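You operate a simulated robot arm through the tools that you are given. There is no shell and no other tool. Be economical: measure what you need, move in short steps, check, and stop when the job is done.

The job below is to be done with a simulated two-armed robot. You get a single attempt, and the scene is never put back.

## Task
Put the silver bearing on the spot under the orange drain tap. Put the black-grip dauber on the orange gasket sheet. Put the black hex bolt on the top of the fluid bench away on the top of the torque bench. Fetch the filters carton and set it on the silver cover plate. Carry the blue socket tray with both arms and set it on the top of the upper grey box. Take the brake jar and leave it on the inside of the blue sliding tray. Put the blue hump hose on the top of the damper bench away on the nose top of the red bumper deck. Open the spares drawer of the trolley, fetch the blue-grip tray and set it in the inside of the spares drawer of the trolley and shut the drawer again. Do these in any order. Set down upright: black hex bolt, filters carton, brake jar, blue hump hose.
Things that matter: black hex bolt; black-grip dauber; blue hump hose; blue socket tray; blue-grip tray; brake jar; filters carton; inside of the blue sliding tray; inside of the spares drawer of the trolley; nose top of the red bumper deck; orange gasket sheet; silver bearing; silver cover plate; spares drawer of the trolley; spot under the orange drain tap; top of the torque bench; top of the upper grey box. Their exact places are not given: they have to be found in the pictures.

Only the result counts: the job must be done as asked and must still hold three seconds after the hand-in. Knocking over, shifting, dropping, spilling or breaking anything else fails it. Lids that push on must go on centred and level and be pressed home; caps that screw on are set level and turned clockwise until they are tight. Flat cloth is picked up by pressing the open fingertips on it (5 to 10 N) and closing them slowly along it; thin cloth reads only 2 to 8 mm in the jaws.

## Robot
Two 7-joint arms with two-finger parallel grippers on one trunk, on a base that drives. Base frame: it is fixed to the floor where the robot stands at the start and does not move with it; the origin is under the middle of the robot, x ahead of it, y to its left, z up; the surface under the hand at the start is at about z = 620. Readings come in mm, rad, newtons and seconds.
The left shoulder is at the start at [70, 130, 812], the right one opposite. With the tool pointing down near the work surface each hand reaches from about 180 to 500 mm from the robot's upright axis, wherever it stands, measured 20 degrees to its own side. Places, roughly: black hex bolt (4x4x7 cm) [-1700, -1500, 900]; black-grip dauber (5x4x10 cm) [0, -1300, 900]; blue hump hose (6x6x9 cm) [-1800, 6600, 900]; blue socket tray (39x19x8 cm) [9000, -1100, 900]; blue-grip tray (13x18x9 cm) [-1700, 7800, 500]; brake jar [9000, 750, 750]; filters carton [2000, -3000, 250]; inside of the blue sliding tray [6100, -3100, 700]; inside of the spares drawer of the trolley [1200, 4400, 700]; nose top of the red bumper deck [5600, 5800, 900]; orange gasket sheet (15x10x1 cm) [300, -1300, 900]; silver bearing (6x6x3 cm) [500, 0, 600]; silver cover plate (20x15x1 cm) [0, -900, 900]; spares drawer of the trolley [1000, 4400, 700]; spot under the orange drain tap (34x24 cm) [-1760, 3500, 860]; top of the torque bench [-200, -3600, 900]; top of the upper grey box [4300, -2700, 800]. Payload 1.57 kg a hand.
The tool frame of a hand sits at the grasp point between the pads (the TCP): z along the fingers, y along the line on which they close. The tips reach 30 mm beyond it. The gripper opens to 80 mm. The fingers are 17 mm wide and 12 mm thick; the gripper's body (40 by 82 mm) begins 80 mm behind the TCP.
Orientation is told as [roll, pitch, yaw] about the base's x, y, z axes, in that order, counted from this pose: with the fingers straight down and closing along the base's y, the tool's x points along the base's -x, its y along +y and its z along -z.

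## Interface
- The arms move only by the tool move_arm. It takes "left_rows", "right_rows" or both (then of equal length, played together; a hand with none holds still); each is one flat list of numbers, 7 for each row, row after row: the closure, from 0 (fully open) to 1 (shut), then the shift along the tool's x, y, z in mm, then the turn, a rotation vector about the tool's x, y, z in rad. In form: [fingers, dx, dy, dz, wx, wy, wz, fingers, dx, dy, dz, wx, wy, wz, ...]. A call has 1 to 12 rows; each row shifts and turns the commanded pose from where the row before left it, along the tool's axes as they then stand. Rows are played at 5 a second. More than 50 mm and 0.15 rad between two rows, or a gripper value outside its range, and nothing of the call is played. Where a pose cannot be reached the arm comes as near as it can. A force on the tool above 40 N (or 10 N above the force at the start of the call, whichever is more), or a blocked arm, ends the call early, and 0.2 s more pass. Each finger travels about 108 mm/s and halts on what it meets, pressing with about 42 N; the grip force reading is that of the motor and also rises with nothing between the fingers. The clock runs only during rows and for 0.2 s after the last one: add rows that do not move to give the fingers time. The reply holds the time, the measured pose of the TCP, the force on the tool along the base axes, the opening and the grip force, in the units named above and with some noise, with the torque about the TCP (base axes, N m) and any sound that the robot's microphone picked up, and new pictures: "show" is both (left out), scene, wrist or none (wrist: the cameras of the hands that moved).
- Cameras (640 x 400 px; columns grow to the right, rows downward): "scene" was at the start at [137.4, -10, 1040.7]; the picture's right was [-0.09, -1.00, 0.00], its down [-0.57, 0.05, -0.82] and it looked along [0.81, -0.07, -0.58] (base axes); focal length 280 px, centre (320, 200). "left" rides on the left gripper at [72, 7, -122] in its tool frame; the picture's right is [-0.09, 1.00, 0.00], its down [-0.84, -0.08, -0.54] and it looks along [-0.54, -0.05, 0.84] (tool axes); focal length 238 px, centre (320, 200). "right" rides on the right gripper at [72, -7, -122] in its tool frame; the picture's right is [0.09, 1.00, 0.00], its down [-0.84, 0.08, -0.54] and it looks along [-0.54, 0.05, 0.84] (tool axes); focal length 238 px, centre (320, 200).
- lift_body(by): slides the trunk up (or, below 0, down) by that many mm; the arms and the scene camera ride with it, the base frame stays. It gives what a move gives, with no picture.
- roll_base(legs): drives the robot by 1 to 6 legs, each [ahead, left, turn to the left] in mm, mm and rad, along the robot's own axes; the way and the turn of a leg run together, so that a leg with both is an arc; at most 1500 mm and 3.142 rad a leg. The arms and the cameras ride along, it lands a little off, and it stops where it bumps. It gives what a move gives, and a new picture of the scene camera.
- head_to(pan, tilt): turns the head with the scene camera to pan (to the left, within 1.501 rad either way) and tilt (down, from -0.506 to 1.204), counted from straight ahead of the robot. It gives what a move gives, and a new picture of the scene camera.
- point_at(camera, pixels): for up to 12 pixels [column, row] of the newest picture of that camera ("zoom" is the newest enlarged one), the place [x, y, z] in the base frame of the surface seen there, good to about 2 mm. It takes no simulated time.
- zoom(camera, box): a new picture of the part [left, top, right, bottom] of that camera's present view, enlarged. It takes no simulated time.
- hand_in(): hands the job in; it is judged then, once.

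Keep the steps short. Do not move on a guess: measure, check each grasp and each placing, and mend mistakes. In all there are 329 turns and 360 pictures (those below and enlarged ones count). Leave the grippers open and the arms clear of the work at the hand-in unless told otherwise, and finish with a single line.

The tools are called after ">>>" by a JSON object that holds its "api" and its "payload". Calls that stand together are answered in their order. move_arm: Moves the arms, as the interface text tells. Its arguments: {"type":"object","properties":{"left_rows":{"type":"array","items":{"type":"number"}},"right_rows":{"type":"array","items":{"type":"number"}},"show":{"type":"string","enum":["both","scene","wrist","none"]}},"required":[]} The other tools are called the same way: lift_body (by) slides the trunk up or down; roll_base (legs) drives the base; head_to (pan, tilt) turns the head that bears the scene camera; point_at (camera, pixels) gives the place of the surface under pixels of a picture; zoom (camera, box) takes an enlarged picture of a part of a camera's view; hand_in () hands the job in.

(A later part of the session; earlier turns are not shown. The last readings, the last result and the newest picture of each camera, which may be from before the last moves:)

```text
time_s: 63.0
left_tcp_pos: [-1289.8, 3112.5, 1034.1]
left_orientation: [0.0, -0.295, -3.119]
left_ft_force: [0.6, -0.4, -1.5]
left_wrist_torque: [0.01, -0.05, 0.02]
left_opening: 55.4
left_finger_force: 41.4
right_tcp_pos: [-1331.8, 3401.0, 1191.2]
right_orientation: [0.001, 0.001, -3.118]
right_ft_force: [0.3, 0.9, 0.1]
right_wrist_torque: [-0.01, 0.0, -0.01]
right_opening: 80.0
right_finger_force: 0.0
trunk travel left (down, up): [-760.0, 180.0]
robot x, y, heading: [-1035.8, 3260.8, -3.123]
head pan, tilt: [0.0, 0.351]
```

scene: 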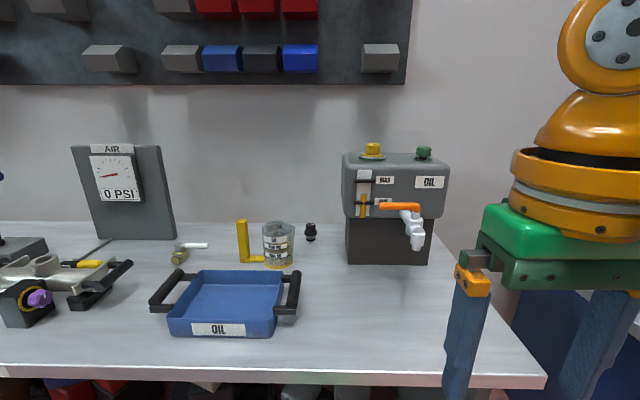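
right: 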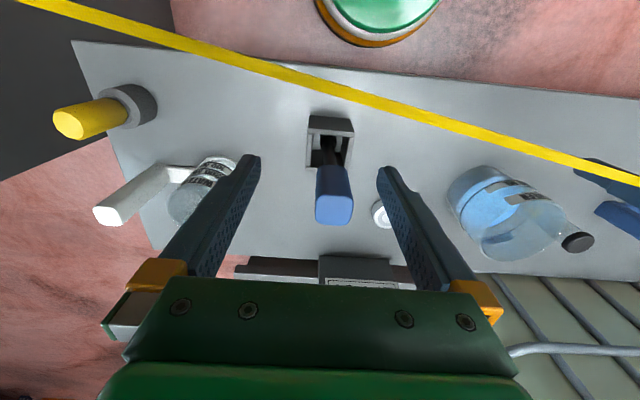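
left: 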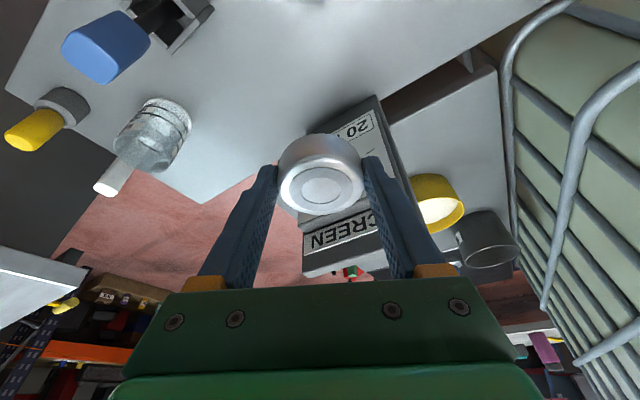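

I see the oil box with the orange tap at (400,207), spout at (415,245). I'll measure the bench under it, the front edge and the neighbours.

>>> {"api": "point_at", "payload": {"camera": "scene", "pixels": [[415, 247], [400, 290], [415, 320], [400, 368], [385, 265], [455, 300], [300, 300], [350, 300], [430, 262], [520, 375]]}}

>>> {"api": "zoom", "payload": {"camera": "scene", "box": [300, 180, 540, 400]}}

```text
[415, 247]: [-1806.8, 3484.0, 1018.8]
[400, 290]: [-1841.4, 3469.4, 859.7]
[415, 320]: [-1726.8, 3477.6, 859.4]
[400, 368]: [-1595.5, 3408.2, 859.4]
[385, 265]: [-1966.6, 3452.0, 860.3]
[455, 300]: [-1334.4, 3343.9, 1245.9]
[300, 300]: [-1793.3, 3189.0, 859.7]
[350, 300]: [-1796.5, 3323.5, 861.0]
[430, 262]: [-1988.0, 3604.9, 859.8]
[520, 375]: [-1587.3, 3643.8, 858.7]
```

```text
1.82 times, centred on (420, 290) of scene
```

zoom: 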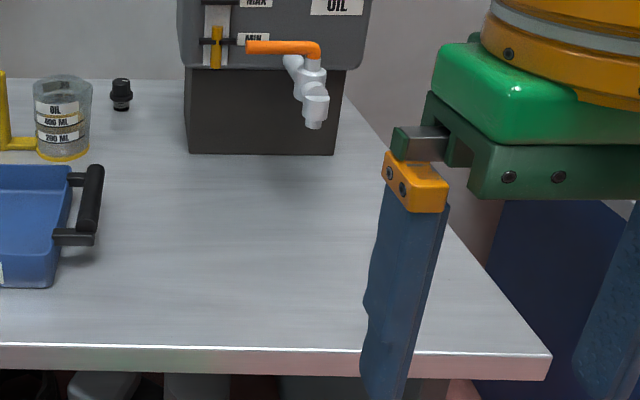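

The spout is at (-1807,3484,1010) and the bench top at 860. I'll bring the robot to about (-1325,3650), facing the bench, so the left hand can work under the tap from the front.

>>> {"api": "roll_base", "payload": {"legs": [[0, -394, 0], [280, 0, -0.019]]}}

>>> {"api": "head_to", "payload": {"pan": 0.25, "tilt": 0.65}}

```text
time_s: 67.0
left_tcp_pos: [-1582.2, 3503.9, 1033.5]
left_orientation: [-0.001, -0.296, -3.14]
left_ft_force: [0.4, 0.4, -1.9]
left_wrist_torque: [0.02, -0.01, 0.0]
left_opening: 55.2
left_finger_force: 41.8
right_tcp_pos: [-1616.8, 3793.7, 1191.3]
right_orientation: [0.0, -0.001, -3.14]
right_ft_force: [-0.4, -0.1, 0.1]
right_wrist_torque: [-0.03, 0.02, -0.01]
right_opening: 80.2
right_finger_force: 0.0
trunk travel left (down, up): [-760.0, 180.0]
robot x, y, heading: [-1327.4, 3645.4, -3.145]
head pan, tilt: [0.0, 0.351]
```

scene: 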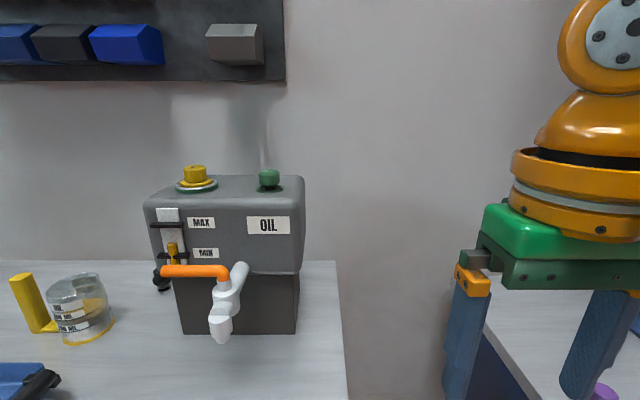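

```text
time_s: 67.8
left_tcp_pos: [-1583.8, 3503.2, 1033.1]
left_orientation: [0.0, -0.296, -3.14]
left_ft_force: [0.6, 0.7, -1.9]
left_wrist_torque: [-0.01, -0.05, 0.02]
left_opening: 55.3
left_finger_force: 42.1
right_tcp_pos: [-1619.9, 3794.6, 1191.3]
right_orientation: [-0.001, 0.001, -3.14]
right_ft_force: [-0.6, -0.3, 0.5]
right_wrist_torque: [0.04, -0.02, -0.02]
right_opening: 80.0
right_finger_force: 0.0
trunk travel left (down, up): [-760.0, 180.0]
robot x, y, heading: [-1325.3, 3644.8, -3.14]
head pan, tilt: [0.25, 0.649]
```

scene: 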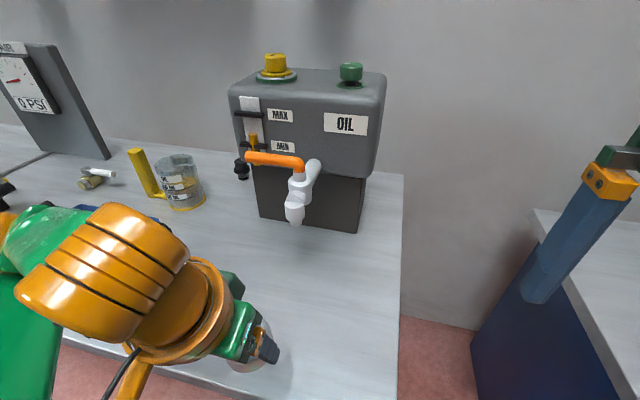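

The hand is at (-1583,3503,1033). I'll move forward and down to 930 over the spot in front of the spout.

>>> {"api": "move_arm", "payload": {"left_rows": [1, -25.4, 2.6, 29.4, 0, 0, 0, 1, -25.4, 2.6, 29.4, 0, 0, 0, 1, -25.4, 2.6, 29.4, 0, 0, 0, 1, -25.4, 2.6, 29.4, 0, 0, 0, 1, -25.4, 2.6, 29.4, 0, 0, 0, 1, 0, 0, 0, 0, 0, 0], "show": "both"}}

```text
time_s: 69.2
left_tcp_pos: [-1747.0, 3490.5, 929.1]
left_orientation: [0.001, -0.294, -3.141]
left_ft_force: [0.4, -0.1, -1.8]
left_wrist_torque: [0.0, -0.01, -0.04]
left_opening: 55.5
left_finger_force: 42.0
right_tcp_pos: [-1617.8, 3794.4, 1191.0]
right_orientation: [-0.001, 0.002, -3.142]
right_ft_force: [-0.5, 0.8, -0.5]
right_wrist_torque: [-0.04, 0.05, -0.01]
right_opening: 80.1
right_finger_force: 0.0
trunk travel left (down, up): [-760.0, 180.0]
robot x, y, heading: [-1327.6, 3647.1, -3.143]
head pan, tilt: [0.25, 0.649]
```

scene: 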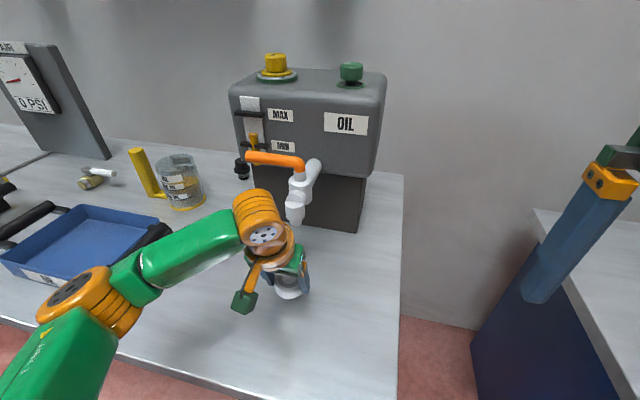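
left: 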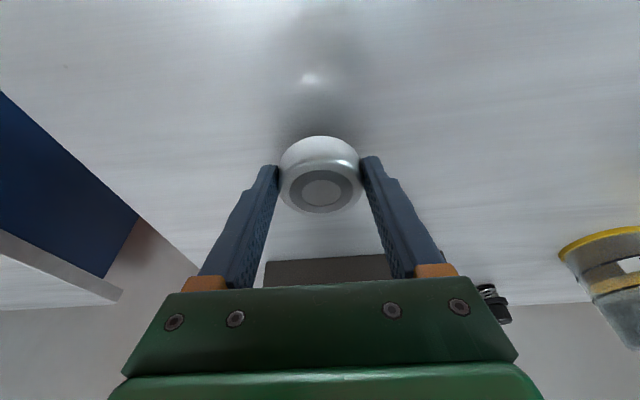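

Lowering 34 mm straight down to about 895.

>>> {"api": "move_arm", "payload": {"left_rows": [1, 4.9, 0, 15.8, 0, 0, 0, 1, 4.9, 0, 15.8, 0, 0, 0, 1, 0, 0, 0, 0, 0, 0], "show": "wrist"}}

```text
time_s: 70.0
left_tcp_pos: [-1747.6, 3491.2, 896.0]
left_orientation: [0.001, -0.296, -3.14]
left_ft_force: [-0.4, 0.1, -2.7]
left_wrist_torque: [-0.02, -0.01, 0.01]
left_opening: 55.3
left_finger_force: 42.1
right_tcp_pos: [-1619.6, 3794.9, 1191.2]
right_orientation: [0.001, 0.0, -3.14]
right_ft_force: [-1.1, -0.1, -0.9]
right_wrist_torque: [0.0, -0.05, 0.02]
right_opening: 80.0
right_finger_force: 0.2
trunk travel left (down, up): [-760.0, 180.0]
robot x, y, heading: [-1325.4, 3649.5, -3.142]
head pan, tilt: [0.25, 0.649]
```

left: 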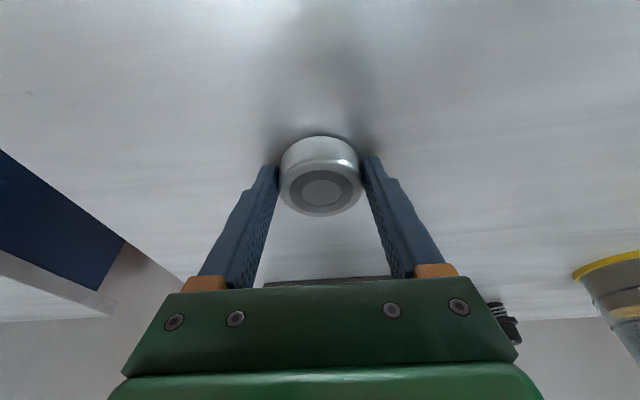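

Down another 1.5 mm, then open gently and back off up along the tool.

>>> {"api": "move_arm", "payload": {"left_rows": [1, 0.5, 0, 1.6, 0, 0, 0, 1, 0, 0, 0, 0, 0, 0, 0.5, 0, 0, 0, 0, 0, 0, 0, 0, 0, 0, 0, 0, 0, 0, 0, 0, 0, 0, 0, 0, 0, 0, 0, -30, 0, 0, 0, 0, 0, 0, -40, 0, 0, 0, 0, 0, 0, 0, 0, 0, 0], "show": "wrist"}}

```text
time_s: 71.8
left_tcp_pos: [-1725.8, 3491.7, 962.6]
left_orientation: [0.002, -0.295, -3.142]
left_ft_force: [-0.3, -0.8, 0.4]
left_wrist_torque: [-0.02, 0.0, -0.02]
left_opening: 80.0
left_finger_force: 0.1
right_tcp_pos: [-1619.3, 3794.1, 1191.9]
right_orientation: [0.0, 0.0, -3.141]
right_ft_force: [-0.6, -0.5, 1.1]
right_wrist_torque: [0.0, 0.02, -0.02]
right_opening: 79.9
right_finger_force: 0.1
trunk travel left (down, up): [-760.0, 180.0]
robot x, y, heading: [-1323.2, 3644.5, -3.138]
head pan, tilt: [0.25, 0.649]
```

left: 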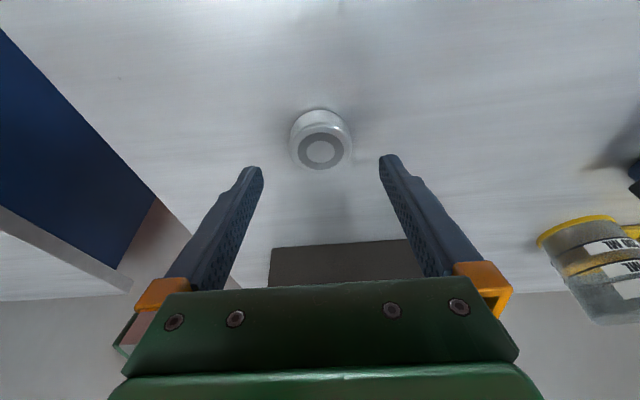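

Bearing stands under the tap. I'll withdraw, straighten the hand and look toward the next bench (y about 6600).

>>> {"api": "move_arm", "payload": {"left_rows": [0, 11, 0, -39, 0, 0, 0, 0, 11, 0, -39, 0, 0, 0, 0, 11, 0, -39, 0, 0, 0, 0, 11, 0, -39, 0, 0, 0, 0, 11, 0, -39, 0, 0, 0, 0, 0, 0, 0, 0, 0.15, 0, 0, 0, 0, 0, 0, 0.145, 0, 0, 0, 0, 0, 0, 0, 0], "show": "none"}}

>>> {"api": "roll_base", "payload": {"legs": [[-300, 0, 0], [0, 0, -1.4]]}}

```text
time_s: 73.6
left_tcp_pos: [-1616.3, 3490.4, 1132.9]
left_orientation: [0.001, 0.001, -3.138]
left_ft_force: [0.4, 0.2, -0.2]
left_wrist_torque: [0.0, -0.02, 0.01]
left_opening: 79.8
left_finger_force: 0.2
right_tcp_pos: [-1616.9, 3795.6, 1191.8]
right_orientation: [0.001, -0.002, -3.139]
right_ft_force: [0.6, 0.0, 1.5]
right_wrist_torque: [0.02, 0.0, 0.0]
right_opening: 79.8
right_finger_force: 0.0
trunk travel left (down, up): [-760.0, 180.0]
robot x, y, heading: [-1329.9, 3649.3, -3.143]
head pan, tilt: [0.25, 0.649]
```

```text
time_s: 79.1
left_tcp_pos: [-1234.4, 3904.0, 1131.7]
left_orientation: [0.001, 0.0, 1.766]
left_ft_force: [0.7, 0.7, -0.2]
left_wrist_torque: [-0.03, 0.0, 0.0]
left_opening: 80.2
left_finger_force: 0.1
right_tcp_pos: [-937.4, 3965.2, 1190.8]
right_orientation: [0.001, 0.001, 1.764]
right_ft_force: [-0.1, -0.5, 0.4]
right_wrist_torque: [-0.01, 0.01, -0.01]
right_opening: 80.0
right_finger_force: 0.0
trunk travel left (down, up): [-760.0, 180.0]
robot x, y, heading: [-1022.6, 3649.1, 1.767]
head pan, tilt: [0.25, 0.649]
```

scene: 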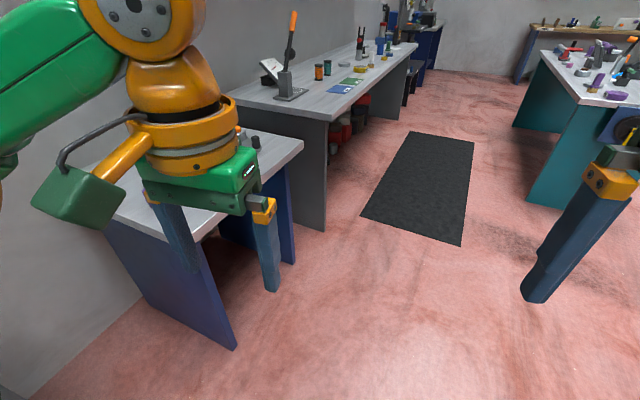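

Measuring the bench front, the mat and the teal bench so I can plan the way to the blue hump hose.

>>> {"api": "point_at", "payload": {"camera": "scene", "pixels": [[328, 118], [410, 50], [380, 220], [462, 240], [410, 133], [473, 140], [545, 120], [540, 200], [362, 45], [385, 40], [400, 20], [345, 90]]}}

>>> {"api": "zoom", "payload": {"camera": "scene", "box": [240, 0, 460, 140]}}

```text
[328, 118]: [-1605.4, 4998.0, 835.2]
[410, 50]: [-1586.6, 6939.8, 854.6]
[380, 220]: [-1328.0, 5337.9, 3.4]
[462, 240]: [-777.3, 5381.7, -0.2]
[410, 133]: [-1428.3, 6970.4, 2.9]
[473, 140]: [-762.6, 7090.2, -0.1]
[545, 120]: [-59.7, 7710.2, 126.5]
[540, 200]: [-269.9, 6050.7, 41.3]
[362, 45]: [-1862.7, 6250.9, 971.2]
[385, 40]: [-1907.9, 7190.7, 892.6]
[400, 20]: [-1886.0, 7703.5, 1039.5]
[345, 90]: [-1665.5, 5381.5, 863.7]
```

```text
2.86 times, centred on (350, 70) of scene
```

zoom: 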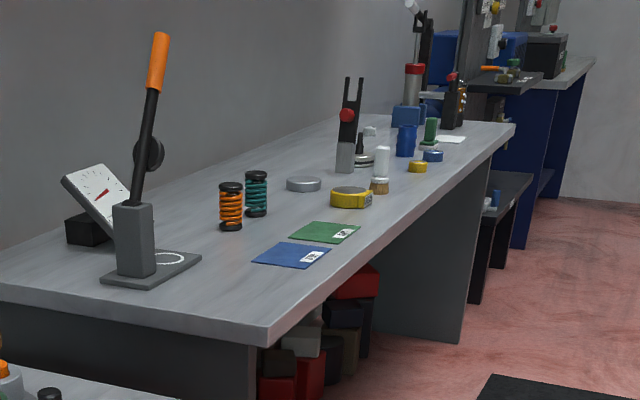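

The blue hump hose is the blue cylinder at about y 6600. I want to open the trolley drawer empty-handed first, so I'll turn right to see the trolley near (1000,4400).

>>> {"api": "roll_base", "payload": {"legs": [[0, 0, -1.4]]}}

>>> {"api": "head_to", "payload": {"pan": 0.0, "tilt": 0.45}}

```text
time_s: 82.8
left_tcp_pos: [-815.9, 3906.5, 1131.6]
left_orientation: [0.0, 0.001, 0.398]
left_ft_force: [0.5, -0.3, -0.2]
left_wrist_torque: [0.01, 0.03, 0.01]
left_opening: 80.0
left_finger_force: 0.1
right_tcp_pos: [-696.7, 3626.7, 1192.1]
right_orientation: [-0.001, 0.0, 0.398]
right_ft_force: [-0.2, -0.6, -0.2]
right_wrist_torque: [0.03, -0.01, -0.02]
right_opening: 79.9
right_finger_force: 0.1
trunk travel left (down, up): [-760.0, 180.0]
robot x, y, heading: [-1026.5, 3647.3, 0.401]
head pan, tilt: [0.25, 0.649]
```

scene: 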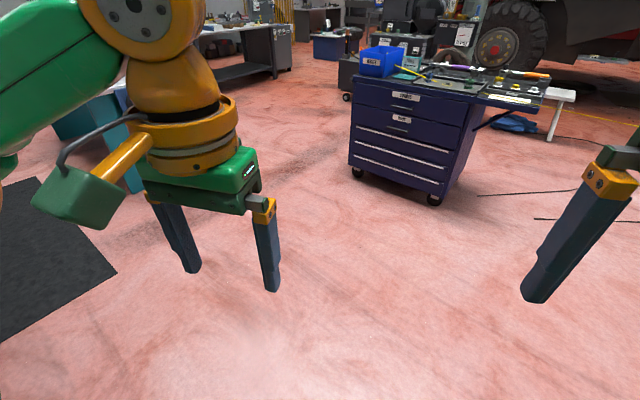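

```text
time_s: 83.6
left_tcp_pos: [-814.8, 3906.4, 1131.4]
left_orientation: [0.001, 0.001, 0.398]
left_ft_force: [-0.1, 0.0, -0.3]
left_wrist_torque: [0.01, 0.01, -0.03]
left_opening: 80.2
left_finger_force: 0.0
right_tcp_pos: [-695.5, 3626.7, 1192.2]
right_orientation: [0.0, 0.0, 0.397]
right_ft_force: [0.2, 0.2, -0.2]
right_wrist_torque: [0.0, 0.0, 0.0]
right_opening: 80.0
right_finger_force: 0.1
trunk travel left (down, up): [-760.0, 180.0]
robot x, y, heading: [-1026.8, 3645.1, 0.402]
head pan, tilt: [0.0, 0.45]
```

scene: 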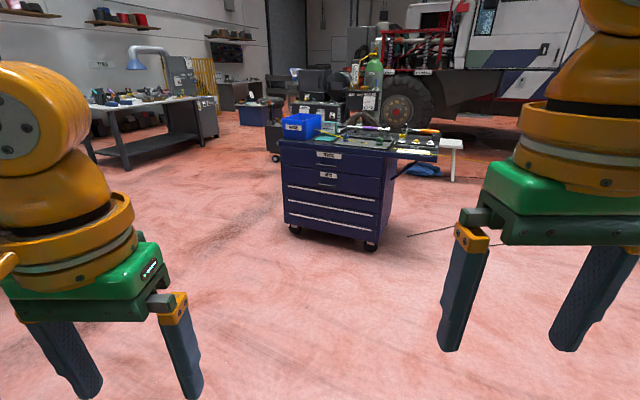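

The trolley is right ahead with its drawer fronts toward us. I'll zoom and measure.

>>> {"api": "zoom", "payload": {"camera": "scene", "box": [260, 100, 460, 260]}}

>>> {"api": "point_at", "payload": {"camera": "zoom", "pixels": [[70, 150], [230, 180], [395, 205], [85, 200], [220, 228], [100, 275], [90, 290], [220, 310], [390, 240], [440, 170], [560, 210], [380, 130]]}}

```text
2.50 times, centred on (360, 180) of scene
```

zoom: 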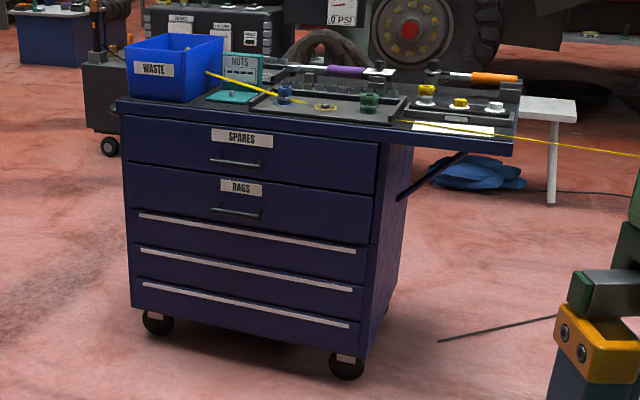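

```text
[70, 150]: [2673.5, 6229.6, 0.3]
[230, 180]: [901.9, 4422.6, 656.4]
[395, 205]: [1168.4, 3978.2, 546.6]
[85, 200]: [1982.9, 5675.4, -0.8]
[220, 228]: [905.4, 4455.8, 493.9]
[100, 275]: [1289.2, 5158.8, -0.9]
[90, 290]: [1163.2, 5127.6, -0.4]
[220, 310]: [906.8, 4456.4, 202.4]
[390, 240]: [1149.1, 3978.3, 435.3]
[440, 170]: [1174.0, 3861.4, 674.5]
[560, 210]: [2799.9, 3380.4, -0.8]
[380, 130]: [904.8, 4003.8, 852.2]
```

The spares drawer is the top one, its front at x≈903, its handle near (903,4425,~690). I'll drive to about (280,4400) facing it.

>>> {"api": "roll_base", "payload": {"legs": [[0, 0, 0.115], [1500, 0, 0], [0, 0, -0.517]]}}

>>> {"api": "head_to", "payload": {"pan": 0.0, "tilt": 0.65}}

```text
time_s: 93.1
left_tcp_pos: [599.8, 4534.6, 1131.1]
left_orientation: [0.001, 0.0, -0.024]
left_ft_force: [0.8, 0.5, 0.3]
left_wrist_torque: [0.02, -0.03, 0.0]
left_opening: 80.2
left_finger_force: 0.0
right_tcp_pos: [594.8, 4232.1, 1191.3]
right_orientation: [-0.001, -0.001, -0.025]
right_ft_force: [-0.1, 0.0, 0.5]
right_wrist_torque: [0.01, -0.02, 0.02]
right_opening: 79.9
right_finger_force: 0.0
trunk travel left (down, up): [-760.0, 180.0]
robot x, y, heading: [304.4, 4385.7, -0.026]
head pan, tilt: [0.0, 0.45]
```

scene: 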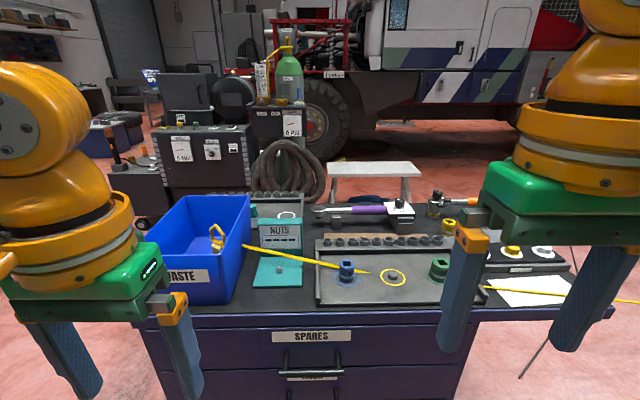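

```text
time_s: 93.9
left_tcp_pos: [601.1, 4534.2, 1131.7]
left_orientation: [0.001, 0.001, -0.024]
left_ft_force: [0.4, -0.2, 0.7]
left_wrist_torque: [-0.01, -0.01, 0.05]
left_opening: 80.0
left_finger_force: 0.1
right_tcp_pos: [594.1, 4231.9, 1192.0]
right_orientation: [0.001, -0.002, -0.024]
right_ft_force: [-0.6, 0.7, 0.1]
right_wrist_torque: [0.03, 0.02, -0.02]
right_opening: 79.8
right_finger_force: 0.1
trunk travel left (down, up): [-760.0, 180.0]
robot x, y, heading: [302.8, 4386.6, -0.023]
head pan, tilt: [0.0, 0.649]
```

scene: 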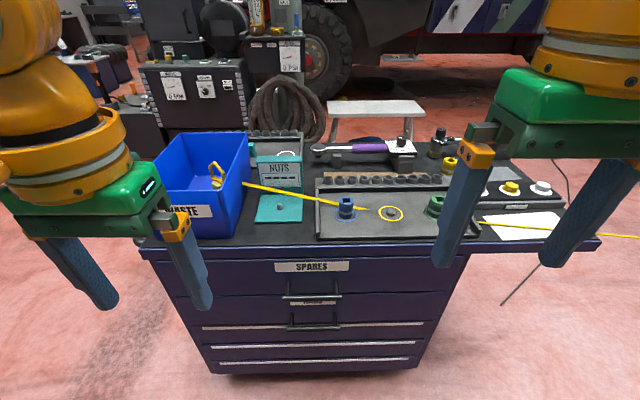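

>>> {"api": "zoom", "payload": {"camera": "scene", "box": [240, 240, 400, 340]}}

>>> {"api": "point_at", "payload": {"camera": "zoom", "pixels": [[180, 224], [260, 222], [390, 218], [180, 180], [400, 175], [280, 190], [280, 260], [280, 60], [120, 190], [280, 110]]}}

>>> {"api": "point_at", "payload": {"camera": "scene", "pixels": [[300, 195], [360, 208], [540, 227], [630, 235], [250, 183], [300, 245], [460, 250]]}}

```text
4.00 times, centred on (320, 290) of scene
```

zoom: 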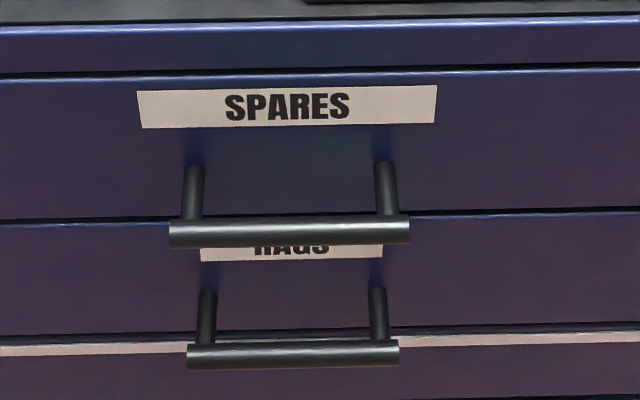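

```text
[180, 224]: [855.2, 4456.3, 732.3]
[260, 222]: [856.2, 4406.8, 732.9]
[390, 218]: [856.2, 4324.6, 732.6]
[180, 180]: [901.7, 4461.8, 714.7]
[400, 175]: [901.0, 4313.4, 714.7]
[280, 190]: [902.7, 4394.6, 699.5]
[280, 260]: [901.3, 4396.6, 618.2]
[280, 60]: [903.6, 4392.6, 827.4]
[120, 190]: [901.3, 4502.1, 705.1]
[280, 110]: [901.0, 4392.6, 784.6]
```

```text
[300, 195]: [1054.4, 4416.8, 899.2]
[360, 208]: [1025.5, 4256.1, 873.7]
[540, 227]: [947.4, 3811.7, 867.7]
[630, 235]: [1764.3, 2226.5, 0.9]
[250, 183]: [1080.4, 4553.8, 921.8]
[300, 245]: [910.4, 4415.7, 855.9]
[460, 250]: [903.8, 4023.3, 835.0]
```

The handle bar runs from y 4322 to 4460 at about (862, z 726), with a 32 mm gap to the face. I'll hook closed left fingers behind it from above. First I'll lower the trunk 130 and move the base to about (410,4240).

>>> {"api": "lift_body", "payload": {"by": -130}}

>>> {"api": "roll_base", "payload": {"legs": [[110, -143, 0.023]]}}

```text
time_s: 95.5
left_tcp_pos: [599.3, 4535.1, 1001.3]
left_orientation: [-0.001, 0.0, -0.025]
left_ft_force: [-0.3, 0.1, -0.7]
left_wrist_torque: [-0.02, 0.01, -0.03]
left_opening: 80.2
left_finger_force: 0.0
right_tcp_pos: [594.0, 4230.1, 1061.9]
right_orientation: [0.0, 0.0, -0.023]
right_ft_force: [0.4, 0.5, 0.1]
right_wrist_torque: [0.01, 0.03, 0.0]
right_opening: 79.9
right_finger_force: 0.1
trunk travel left (down, up): [-630.0, 310.0]
robot x, y, heading: [303.5, 4389.2, -0.021]
head pan, tilt: [0.0, 0.649]
```

```text
time_s: 97.0
left_tcp_pos: [703.9, 4399.5, 1002.0]
left_orientation: [-0.002, -0.001, 0.002]
left_ft_force: [0.3, 0.7, 0.8]
left_wrist_torque: [0.0, -0.01, 0.04]
left_opening: 80.2
left_finger_force: 0.0
right_tcp_pos: [705.9, 4096.1, 1061.3]
right_orientation: [-0.003, -0.002, 0.0]
right_ft_force: [-0.2, 0.4, -0.6]
right_wrist_torque: [0.03, -0.01, -0.02]
right_opening: 80.3
right_finger_force: 0.1
trunk travel left (down, up): [-630.0, 310.0]
robot x, y, heading: [412.0, 4239.8, 0.004]
head pan, tilt: [0.0, 0.649]
```

scene: 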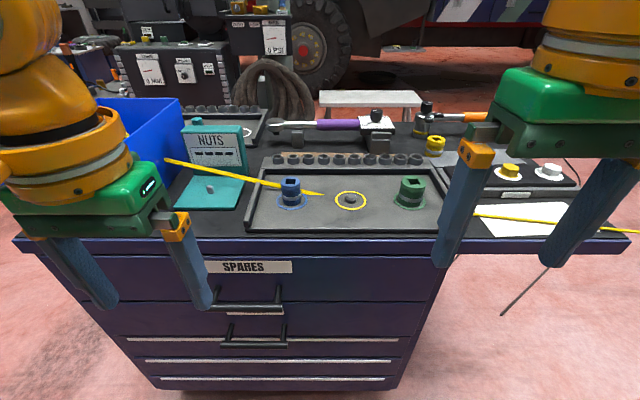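

Closing the left fingers, tilting them 0.2 forward, and moving to just above the gap behind the bar (z 820).

>>> {"api": "move_arm", "payload": {"left_rows": [1, 0, 0, 0, 0, -0.1, 0, 1, 0, 0, 0, 0, -0.1, 0, 1, -22.7, -1.4, 35.6, 0, 0, 0, 1, -22.7, -1.4, 35.6, 0, 0, 0, 1, -22.7, -1.4, 35.6, 0, 0, 0, 1, -22.7, -1.4, 35.6, 0, 0, 0, 1, -22.7, -1.4, 35.6, 0, 0, 0, 1, -22.7, -1.4, 35.6, 0, 0, 0, 1, 0, 0, 0, 0, 0, 0], "show": "both"}}

```text
time_s: 99.0
left_tcp_pos: [880.0, 4392.1, 819.7]
left_orientation: [0.0, -0.201, 0.003]
left_ft_force: [0.3, 0.8, 0.6]
left_wrist_torque: [-0.03, -0.01, 0.0]
left_opening: 0.0
left_finger_force: 21.0
right_tcp_pos: [707.0, 4095.2, 1061.7]
right_orientation: [0.001, 0.0, 0.0]
right_ft_force: [-0.1, -0.5, -0.8]
right_wrist_torque: [0.0, 0.0, 0.02]
right_opening: 80.1
right_finger_force: 0.1
trunk travel left (down, up): [-630.0, 310.0]
robot x, y, heading: [413.0, 4242.6, -0.004]
head pan, tilt: [0.0, 0.649]
```

scene: 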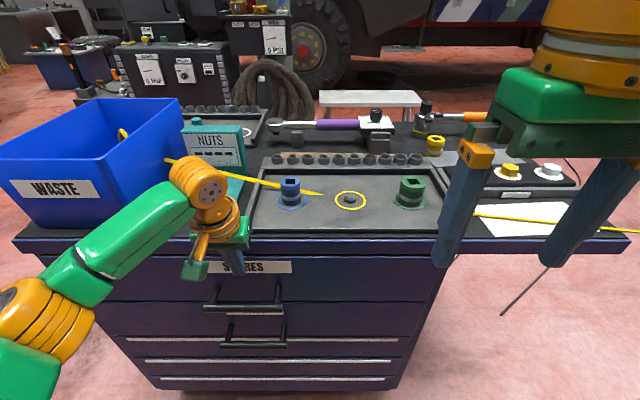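
left: 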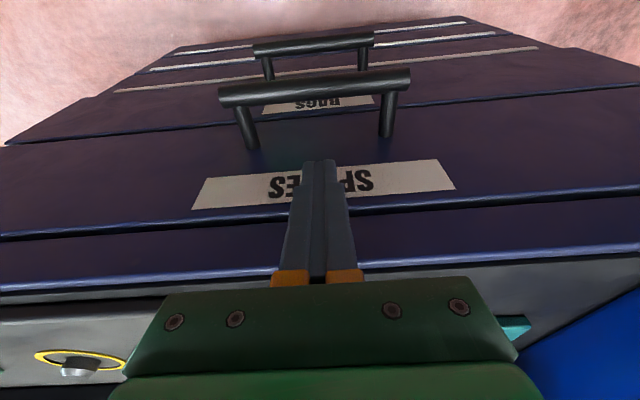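

Fingers above the gap, centred. A quick check of the bar in the wrist picture.

>>> {"api": "point_at", "payload": {"camera": "left", "pixels": [[315, 96], [315, 82], [315, 100], [247, 140], [387, 130], [318, 130], [316, 165]]}}

```text
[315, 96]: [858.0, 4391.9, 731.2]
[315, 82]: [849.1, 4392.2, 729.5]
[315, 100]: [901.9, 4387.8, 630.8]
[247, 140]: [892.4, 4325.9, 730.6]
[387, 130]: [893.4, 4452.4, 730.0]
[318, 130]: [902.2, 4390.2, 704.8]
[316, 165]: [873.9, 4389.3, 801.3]
```

The bar spans x 848–863, so there is room. I'll go down 80 mm.

>>> {"api": "move_arm", "payload": {"left_rows": [1, 5.4, 0, 26.8, 0, 0, 0, 1, 5.4, 0, 26.8, 0, 0, 0, 1, 5.4, 0, 26.8, 0, 0, 0, 1, 0, 0, 0, 0, 0, 0], "show": "wrist"}}

```text
time_s: 99.6
left_tcp_pos: [884.2, 4390.6, 773.4]
left_orientation: [-0.003, -0.229, 0.003]
left_ft_force: [-8.2, -1.3, 11.0]
left_wrist_torque: [0.33, -1.0, 0.12]
left_opening: 0.0
left_finger_force: 21.8
right_tcp_pos: [703.3, 4093.8, 1062.9]
right_orientation: [0.001, -0.004, 0.004]
right_ft_force: [0.2, 0.6, -0.6]
right_wrist_torque: [0.0, 0.02, -0.03]
right_opening: 80.1
right_finger_force: 0.0
trunk travel left (down, up): [-630.0, 310.0]
robot x, y, heading: [410.8, 4240.6, 0.008]
head pan, tilt: [0.0, 0.649]
stopped in row 3 (left hand): the force on the tool passed its limit at 69 N (the readings are from after the stop); the commanded pose is now the measured one
```

left: 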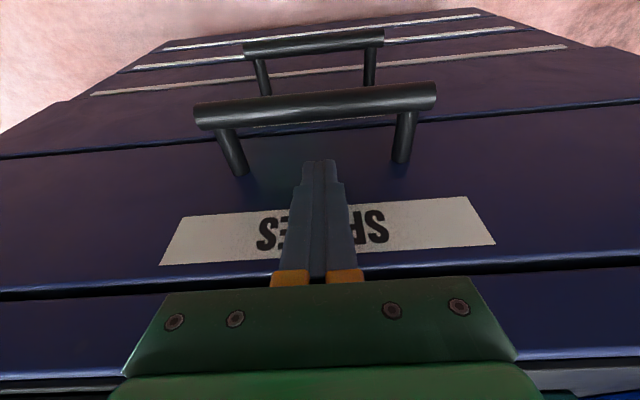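

The gripper body touched the trolley's top edge and stopped. I'll back up and out a little, tilt further (to about 0.45), and check that the trolley hasn't shifted.

>>> {"api": "move_arm", "payload": {"left_rows": [1, 10.4, 0, -43.5, 0, 0, 0, 1, 20, 0, 0, 0, -0.11, 0, 1, 0, 0, 0, 0, -0.11, 0, 1, 0, 0, 0, 0, 0, 0], "show": "both"}}

```text
time_s: 100.6
left_tcp_pos: [846.7, 4392.7, 805.5]
left_orientation: [-0.005, -0.446, 0.005]
left_ft_force: [0.3, -0.8, -0.5]
left_wrist_torque: [0.01, 0.02, 0.0]
left_opening: 0.1
left_finger_force: 21.4
right_tcp_pos: [705.7, 4095.6, 1062.1]
right_orientation: [0.001, -0.001, 0.001]
right_ft_force: [-0.8, 0.3, 0.3]
right_wrist_torque: [-0.01, -0.01, -0.01]
right_opening: 80.0
right_finger_force: 0.0
trunk travel left (down, up): [-630.0, 310.0]
robot x, y, heading: [414.0, 4241.7, 0.003]
head pan, tilt: [0.0, 0.649]
```

scene: 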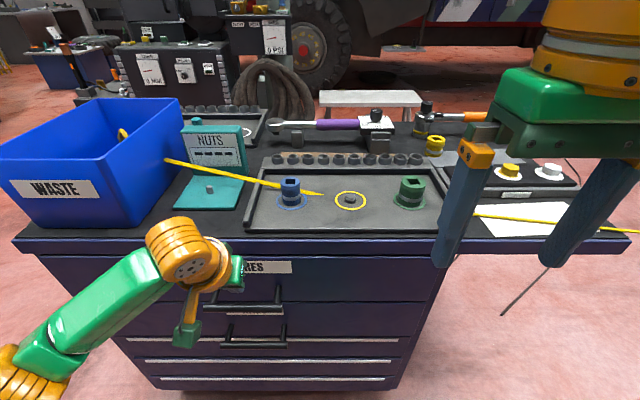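
left: 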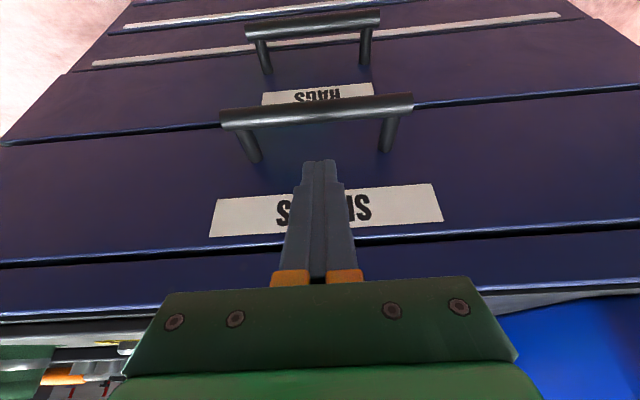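

The trolley hasn't moved. I'll slide the fingers in behind the bar.

>>> {"api": "move_arm", "payload": {"left_rows": [1, -5, 0, 22, 0, 0, 0, 1, 3, 0, 24, 0, 0, 0, 1, 5.6, 0, 25, 0, 0, 0, 1, 0, 0, 0, 0, 0, 0], "show": "wrist"}}

```text
time_s: 101.6
left_tcp_pos: [874.0, 4391.8, 739.2]
left_orientation: [-0.005, -0.444, 0.003]
left_ft_force: [0.4, 0.4, -0.4]
left_wrist_torque: [0.0, 0.01, 0.02]
left_opening: 0.0
left_finger_force: 20.8
right_tcp_pos: [707.9, 4095.7, 1062.7]
right_orientation: [0.0, 0.0, 0.003]
right_ft_force: [0.1, -0.6, 0.4]
right_wrist_torque: [-0.02, 0.02, 0.0]
right_opening: 80.1
right_finger_force: 0.0
trunk travel left (down, up): [-630.0, 310.0]
robot x, y, heading: [408.4, 4244.6, 0.005]
head pan, tilt: [0.0, 0.649]
```

left: 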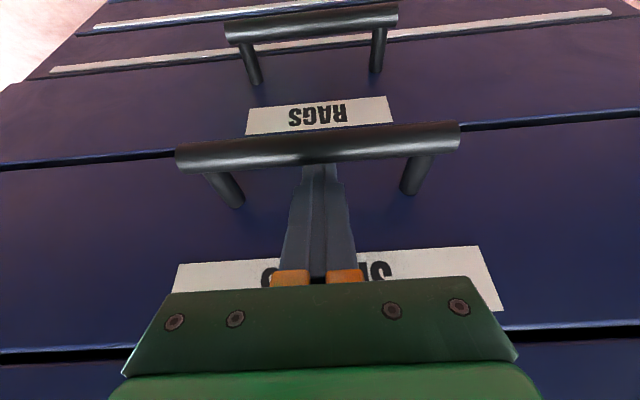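

The fingers are behind the bar. I'll pull straight back gently, 90 mm.

>>> {"api": "move_arm", "payload": {"left_rows": [1, 13.5, 0, -6.4, 0, 0, 0, 1, 13.5, 0, -6.4, 0, 0, 0, 1, 13.5, 0, -6.4, 0, 0, 0, 1, 13.5, 0, -6.4, 0, 0, 0, 1, 13.5, 0, -6.4, 0, 0, 0, 1, 13.5, 0, -6.4, 0, 0, 0, 1, 0, 0, 0, 0, 0, 0], "show": "scene"}}

```text
time_s: 103.2
left_tcp_pos: [783.5, 4392.5, 740.6]
left_orientation: [-0.003, -0.444, 0.002]
left_ft_force: [-0.5, -0.8, 0.6]
left_wrist_torque: [0.0, 0.0, -0.02]
left_opening: 0.3
left_finger_force: 21.2
right_tcp_pos: [707.3, 4095.1, 1061.8]
right_orientation: [0.001, -0.001, 0.001]
right_ft_force: [0.1, 0.2, 0.5]
right_wrist_torque: [0.0, -0.02, -0.01]
right_opening: 80.1
right_finger_force: 0.1
trunk travel left (down, up): [-630.0, 310.0]
robot x, y, heading: [412.2, 4241.1, 0.001]
head pan, tilt: [0.0, 0.649]
```

scene: 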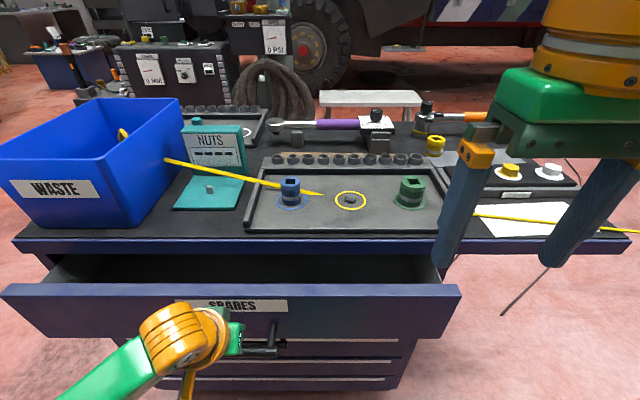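

The drawer slides freely. Pulling further: 135 mm by arm.

>>> {"api": "move_arm", "payload": {"left_rows": [1, 20.3, 0, -9.7, 0, 0, 0, 1, 20.3, 0, -9.7, 0, 0, 0, 1, 20.3, 0, -9.7, 0, 0, 0, 1, 20.3, 0, -9.7, 0, 0, 0, 1, 20.3, 0, -9.7, 0, 0, 0, 1, 20.3, 0, -9.7, 0, 0, 0, 1, 0, 0, 0, 0, 0, 0], "show": "none"}}

>>> {"api": "roll_base", "payload": {"legs": [[-100, 0, 0]]}}

```text
time_s: 104.6
left_tcp_pos: [710.5, 4376.7, 711.3]
left_orientation: [0.0, -0.453, 0.006]
left_ft_force: [-1.5, 5.5, 20.6]
left_wrist_torque: [-0.68, 3.33, -0.52]
left_opening: 0.0
left_finger_force: 21.4
left hand out of reach, approached as far as the arm can: row 3, 4, 5, 6
right_tcp_pos: [704.8, 4097.1, 1062.2]
right_orientation: [0.001, -0.002, 0.002]
right_ft_force: [0.2, -0.2, -0.3]
right_wrist_torque: [-0.02, -0.03, -0.01]
right_opening: 80.3
right_finger_force: 0.1
trunk travel left (down, up): [-630.0, 310.0]
robot x, y, heading: [412.2, 4239.5, 0.001]
head pan, tilt: [0.0, 0.649]
stopped in row 7 (left hand): the force on the tool passed its limit at 60 N (the readings are from after the stop); the commanded pose is now the measured one
```

```text
time_s: 105.4
left_tcp_pos: [703.7, 4375.2, 710.8]
left_orientation: [0.001, -0.453, 0.006]
left_ft_force: [1.4, 0.2, 5.5]
left_wrist_torque: [-0.13, 3.33, 0.05]
left_opening: 0.3
left_finger_force: 21.6
right_tcp_pos: [698.2, 4096.3, 1062.4]
right_orientation: [0.0, 0.001, 0.004]
right_ft_force: [-0.1, 0.4, -0.6]
right_wrist_torque: [-0.01, 0.01, -0.01]
right_opening: 80.0
right_finger_force: 0.1
trunk travel left (down, up): [-630.0, 310.0]
robot x, y, heading: [403.7, 4239.5, 0.003]
head pan, tilt: [0.0, 0.649]
stopped in leg 1: the force on the tool passed its limit at 45 N (the readings are from after the stop); the commanded pose is now the measured one
```

scene: 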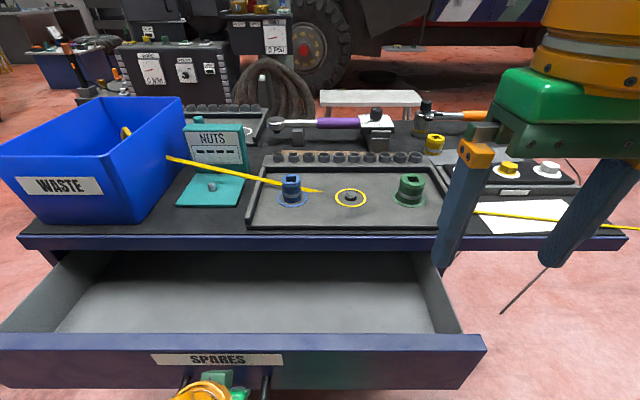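

It stopped against a force: the hand sagged to z 711. I'll measure how far the drawer is open before touching anything.

>>> {"api": "point_at", "payload": {"camera": "scene", "pixels": [[250, 338], [250, 290], [100, 290], [400, 280], [250, 325], [440, 250], [70, 262], [470, 335], [10, 340], [250, 262]]}}

>>> {"api": "move_arm", "payload": {"left_rows": [1, -11, 0, -22, 0, 0, 0, 1, 0, 0, 0, 0, 0, 0], "show": "wrist"}}

```text
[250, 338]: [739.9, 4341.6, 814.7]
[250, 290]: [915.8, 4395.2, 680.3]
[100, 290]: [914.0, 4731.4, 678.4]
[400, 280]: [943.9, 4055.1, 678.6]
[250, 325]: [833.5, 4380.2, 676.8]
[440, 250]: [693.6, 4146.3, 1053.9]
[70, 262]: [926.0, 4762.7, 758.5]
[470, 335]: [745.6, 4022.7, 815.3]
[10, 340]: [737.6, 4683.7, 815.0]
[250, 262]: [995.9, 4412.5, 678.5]
```

```text
time_s: 106.0
left_tcp_pos: [715.8, 4372.2, 733.1]
left_orientation: [0.0, -0.458, 0.006]
left_ft_force: [-0.1, -0.6, 0.6]
left_wrist_torque: [-0.02, -0.01, 0.01]
left_opening: 0.0
left_finger_force: 21.4
left hand out of reach, approached as far as the arm can: row 1
right_tcp_pos: [698.1, 4097.1, 1061.2]
right_orientation: [0.0, 0.0, 0.001]
right_ft_force: [-0.1, 0.7, 0.0]
right_wrist_torque: [-0.01, -0.03, -0.01]
right_opening: 79.8
right_finger_force: 0.1
trunk travel left (down, up): [-630.0, 310.0]
robot x, y, heading: [402.4, 4246.0, 0.002]
head pan, tilt: [0.0, 0.649]
```

left: 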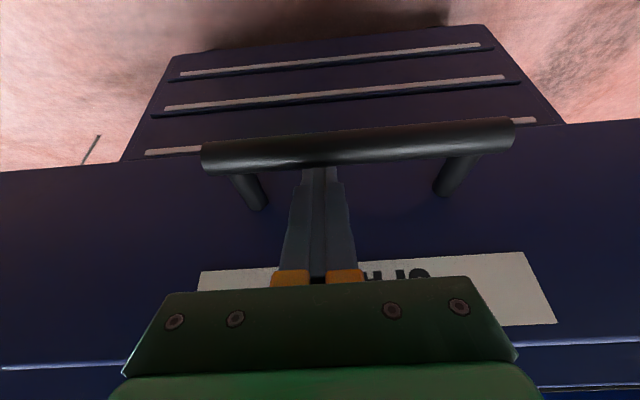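

The drawer is open 165 mm with its floor at z 678, and the arm had simply run out of room near the body. The hook is relaxed now, so I'll draw on by driving the base back 150.

>>> {"api": "roll_base", "payload": {"legs": [[-150, 0, 0]]}}

```text
time_s: 107.4
left_tcp_pos: [565.9, 4370.2, 732.2]
left_orientation: [0.0, -0.454, 0.003]
left_ft_force: [0.3, -0.5, -0.2]
left_wrist_torque: [0.0, -0.01, 0.01]
left_opening: 0.0
left_finger_force: 21.3
right_tcp_pos: [549.3, 4094.5, 1061.0]
right_orientation: [-0.001, 0.0, 0.002]
right_ft_force: [-0.8, 0.0, 0.1]
right_wrist_torque: [-0.02, 0.01, 0.03]
right_opening: 79.9
right_finger_force: 0.1
trunk travel left (down, up): [-630.0, 310.0]
robot x, y, heading: [252.9, 4239.6, -0.002]
head pan, tilt: [0.0, 0.649]
```

scene: 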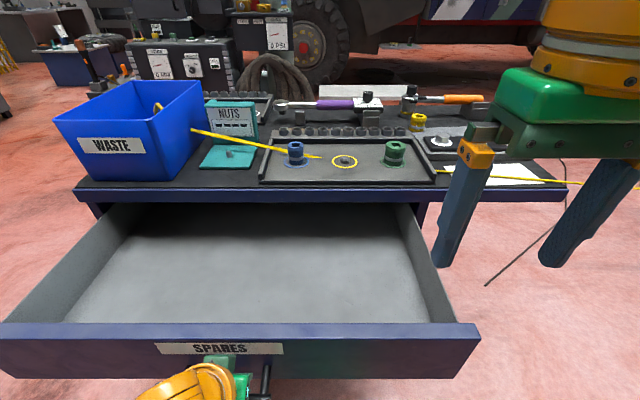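

The drawer is open about 305 mm. I'll unhook by moving slightly forward, then straight up.

>>> {"api": "move_arm", "payload": {"left_rows": [1, -5, 0, 2, 0, 0, 0, 1, -17.4, 0, -35.9, 0, 0, 0, 1, -17.4, 0, -35.9, 0, 0, 0, 1, -17.4, 0, -35.9, 0, 0, 0, 1, -17.4, 0, -35.9, 0, 0, 0, 1, -17.4, 0, -35.9, 0, 0, 0, 0, 0, 0, 0, 0, 0.15, 0, 0, 0, 0, 0, 0, 0.15, 0, 0, 0, 0, 0, 0, 0.15, 0, 0, 0, 0, 0, 0, 0, 0], "show": "scene"}}

```text
time_s: 109.6
left_tcp_pos: [577.7, 4366.8, 929.8]
left_orientation: [0.0, -0.005, 0.004]
left_ft_force: [-0.4, -0.2, -0.7]
left_wrist_torque: [-0.01, 0.05, -0.02]
left_opening: 79.9
left_finger_force: 0.0
left hand out of reach, approached as far as the arm can: row 2, 3
right_tcp_pos: [548.2, 4095.4, 1062.7]
right_orientation: [0.0, 0.0, 0.001]
right_ft_force: [0.2, -0.3, 0.9]
right_wrist_torque: [0.03, -0.01, 0.01]
right_opening: 79.8
right_finger_force: 0.1
trunk travel left (down, up): [-630.0, 310.0]
robot x, y, heading: [255.0, 4241.6, -0.0]
head pan, tilt: [0.0, 0.649]
```

scene: 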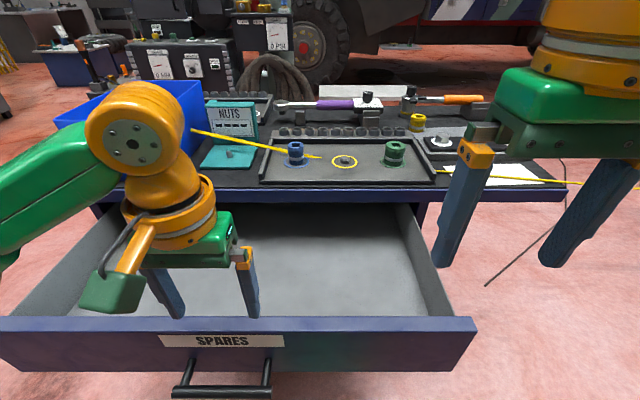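

Unhooked cleanly and the drawer stays open. Next I drive to the damper bench, to about (-1050,6500), and face the wall.

>>> {"api": "roll_base", "payload": {"legs": [[-200, 0, 0], [0, 0, 2.54], [1340, 0, 0], [0, 0, -0.97], [1500, 0, 0], [0, 0, 1.57]]}}

>>> {"api": "head_to", "payload": {"pan": 0.0, "tilt": 0.5}}

```text
time_s: 136.8
left_tcp_pos: [-1342.0, 6435.5, 930.2]
left_orientation: [0.002, -0.005, 3.09]
left_ft_force: [-0.1, -0.4, 0.3]
left_wrist_torque: [0.0, 0.02, 0.01]
left_opening: 80.1
left_finger_force: 0.0
right_tcp_pos: [-1298.2, 6705.7, 1061.6]
right_orientation: [-0.003, -0.001, 3.09]
right_ft_force: [-0.4, 0.3, 0.0]
right_wrist_torque: [0.04, -0.01, -0.02]
right_opening: 80.2
right_finger_force: 0.0
trunk travel left (down, up): [-630.0, 310.0]
robot x, y, heading: [-1010.8, 6540.7, 3.088]
head pan, tilt: [0.0, 0.649]
```

scene: 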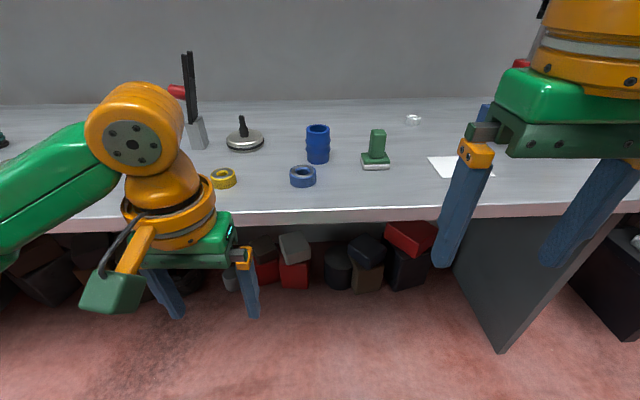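

```text
time_s: 137.5
left_tcp_pos: [-1341.9, 6435.2, 929.2]
left_orientation: [-0.001, -0.006, 3.09]
left_ft_force: [-0.5, 0.7, 1.0]
left_wrist_torque: [-0.02, 0.01, 0.01]
left_opening: 80.1
left_finger_force: 0.0
right_tcp_pos: [-1297.8, 6705.6, 1060.9]
right_orientation: [0.0, 0.0, 3.089]
right_ft_force: [0.1, -0.6, 0.6]
right_wrist_torque: [0.04, 0.02, 0.02]
right_opening: 79.8
right_finger_force: 0.1
trunk travel left (down, up): [-630.0, 310.0]
robot x, y, heading: [-1009.4, 6539.3, 3.09]
head pan, tilt: [0.0, 0.499]
```

scene: 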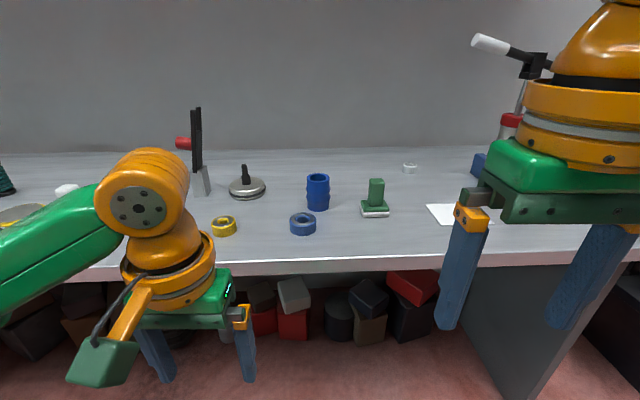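

The hose stands at (318,190), with a blue ring in front of it and a green stamp to its right. I'll measure them.

>>> {"api": "zoom", "payload": {"camera": "scene", "box": [240, 150, 440, 275]}}

>>> {"api": "point_at", "payload": {"camera": "scene", "pixels": [[318, 177], [308, 192], [328, 192], [318, 195], [318, 209], [302, 218], [302, 235], [375, 185], [375, 212], [318, 265], [313, 215]]}}

```text
3.20 times, centred on (340, 212) of scene
```

zoom: 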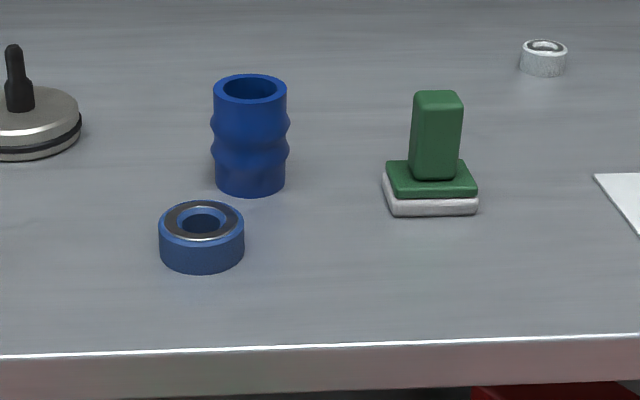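

```text
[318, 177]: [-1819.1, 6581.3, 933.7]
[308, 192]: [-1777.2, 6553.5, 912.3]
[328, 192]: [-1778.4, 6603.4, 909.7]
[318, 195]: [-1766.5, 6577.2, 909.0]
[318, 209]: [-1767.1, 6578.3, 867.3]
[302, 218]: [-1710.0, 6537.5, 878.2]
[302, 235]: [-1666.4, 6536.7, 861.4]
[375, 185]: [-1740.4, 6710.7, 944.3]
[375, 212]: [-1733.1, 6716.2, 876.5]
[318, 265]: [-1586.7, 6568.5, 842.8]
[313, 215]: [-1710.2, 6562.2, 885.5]
```

The hose is at (-1796,6579), top about 947. I'll use the right hand. Before moving nearer I'll check the tall fork near (195,110), since the left hand passes near it.

>>> {"api": "point_at", "payload": {"camera": "scene", "pixels": [[197, 112], [182, 144], [200, 180], [245, 170], [247, 190], [505, 120]]}}

>>> {"api": "lift_body", "payload": {"by": 150}}

```text
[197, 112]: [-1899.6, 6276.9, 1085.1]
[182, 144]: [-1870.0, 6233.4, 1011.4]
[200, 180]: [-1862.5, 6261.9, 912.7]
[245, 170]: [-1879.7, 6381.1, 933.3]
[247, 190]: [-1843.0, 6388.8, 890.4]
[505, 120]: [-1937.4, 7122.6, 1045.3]
```

```text
time_s: 139.2
left_tcp_pos: [-1342.2, 6435.6, 1079.6]
left_orientation: [0.0, -0.007, 3.09]
left_ft_force: [-0.5, 0.5, -0.4]
left_wrist_torque: [-0.01, 0.0, 0.0]
left_opening: 79.9
left_finger_force: 0.1
right_tcp_pos: [-1297.7, 6704.7, 1211.3]
right_orientation: [0.002, -0.001, 3.089]
right_ft_force: [0.7, -1.3, -0.2]
right_wrist_torque: [0.01, -0.03, 0.0]
right_opening: 80.1
right_finger_force: 0.1
trunk travel left (down, up): [-780.0, 160.0]
robot x, y, heading: [-1010.8, 6542.0, 3.086]
head pan, tilt: [0.0, 0.499]
```

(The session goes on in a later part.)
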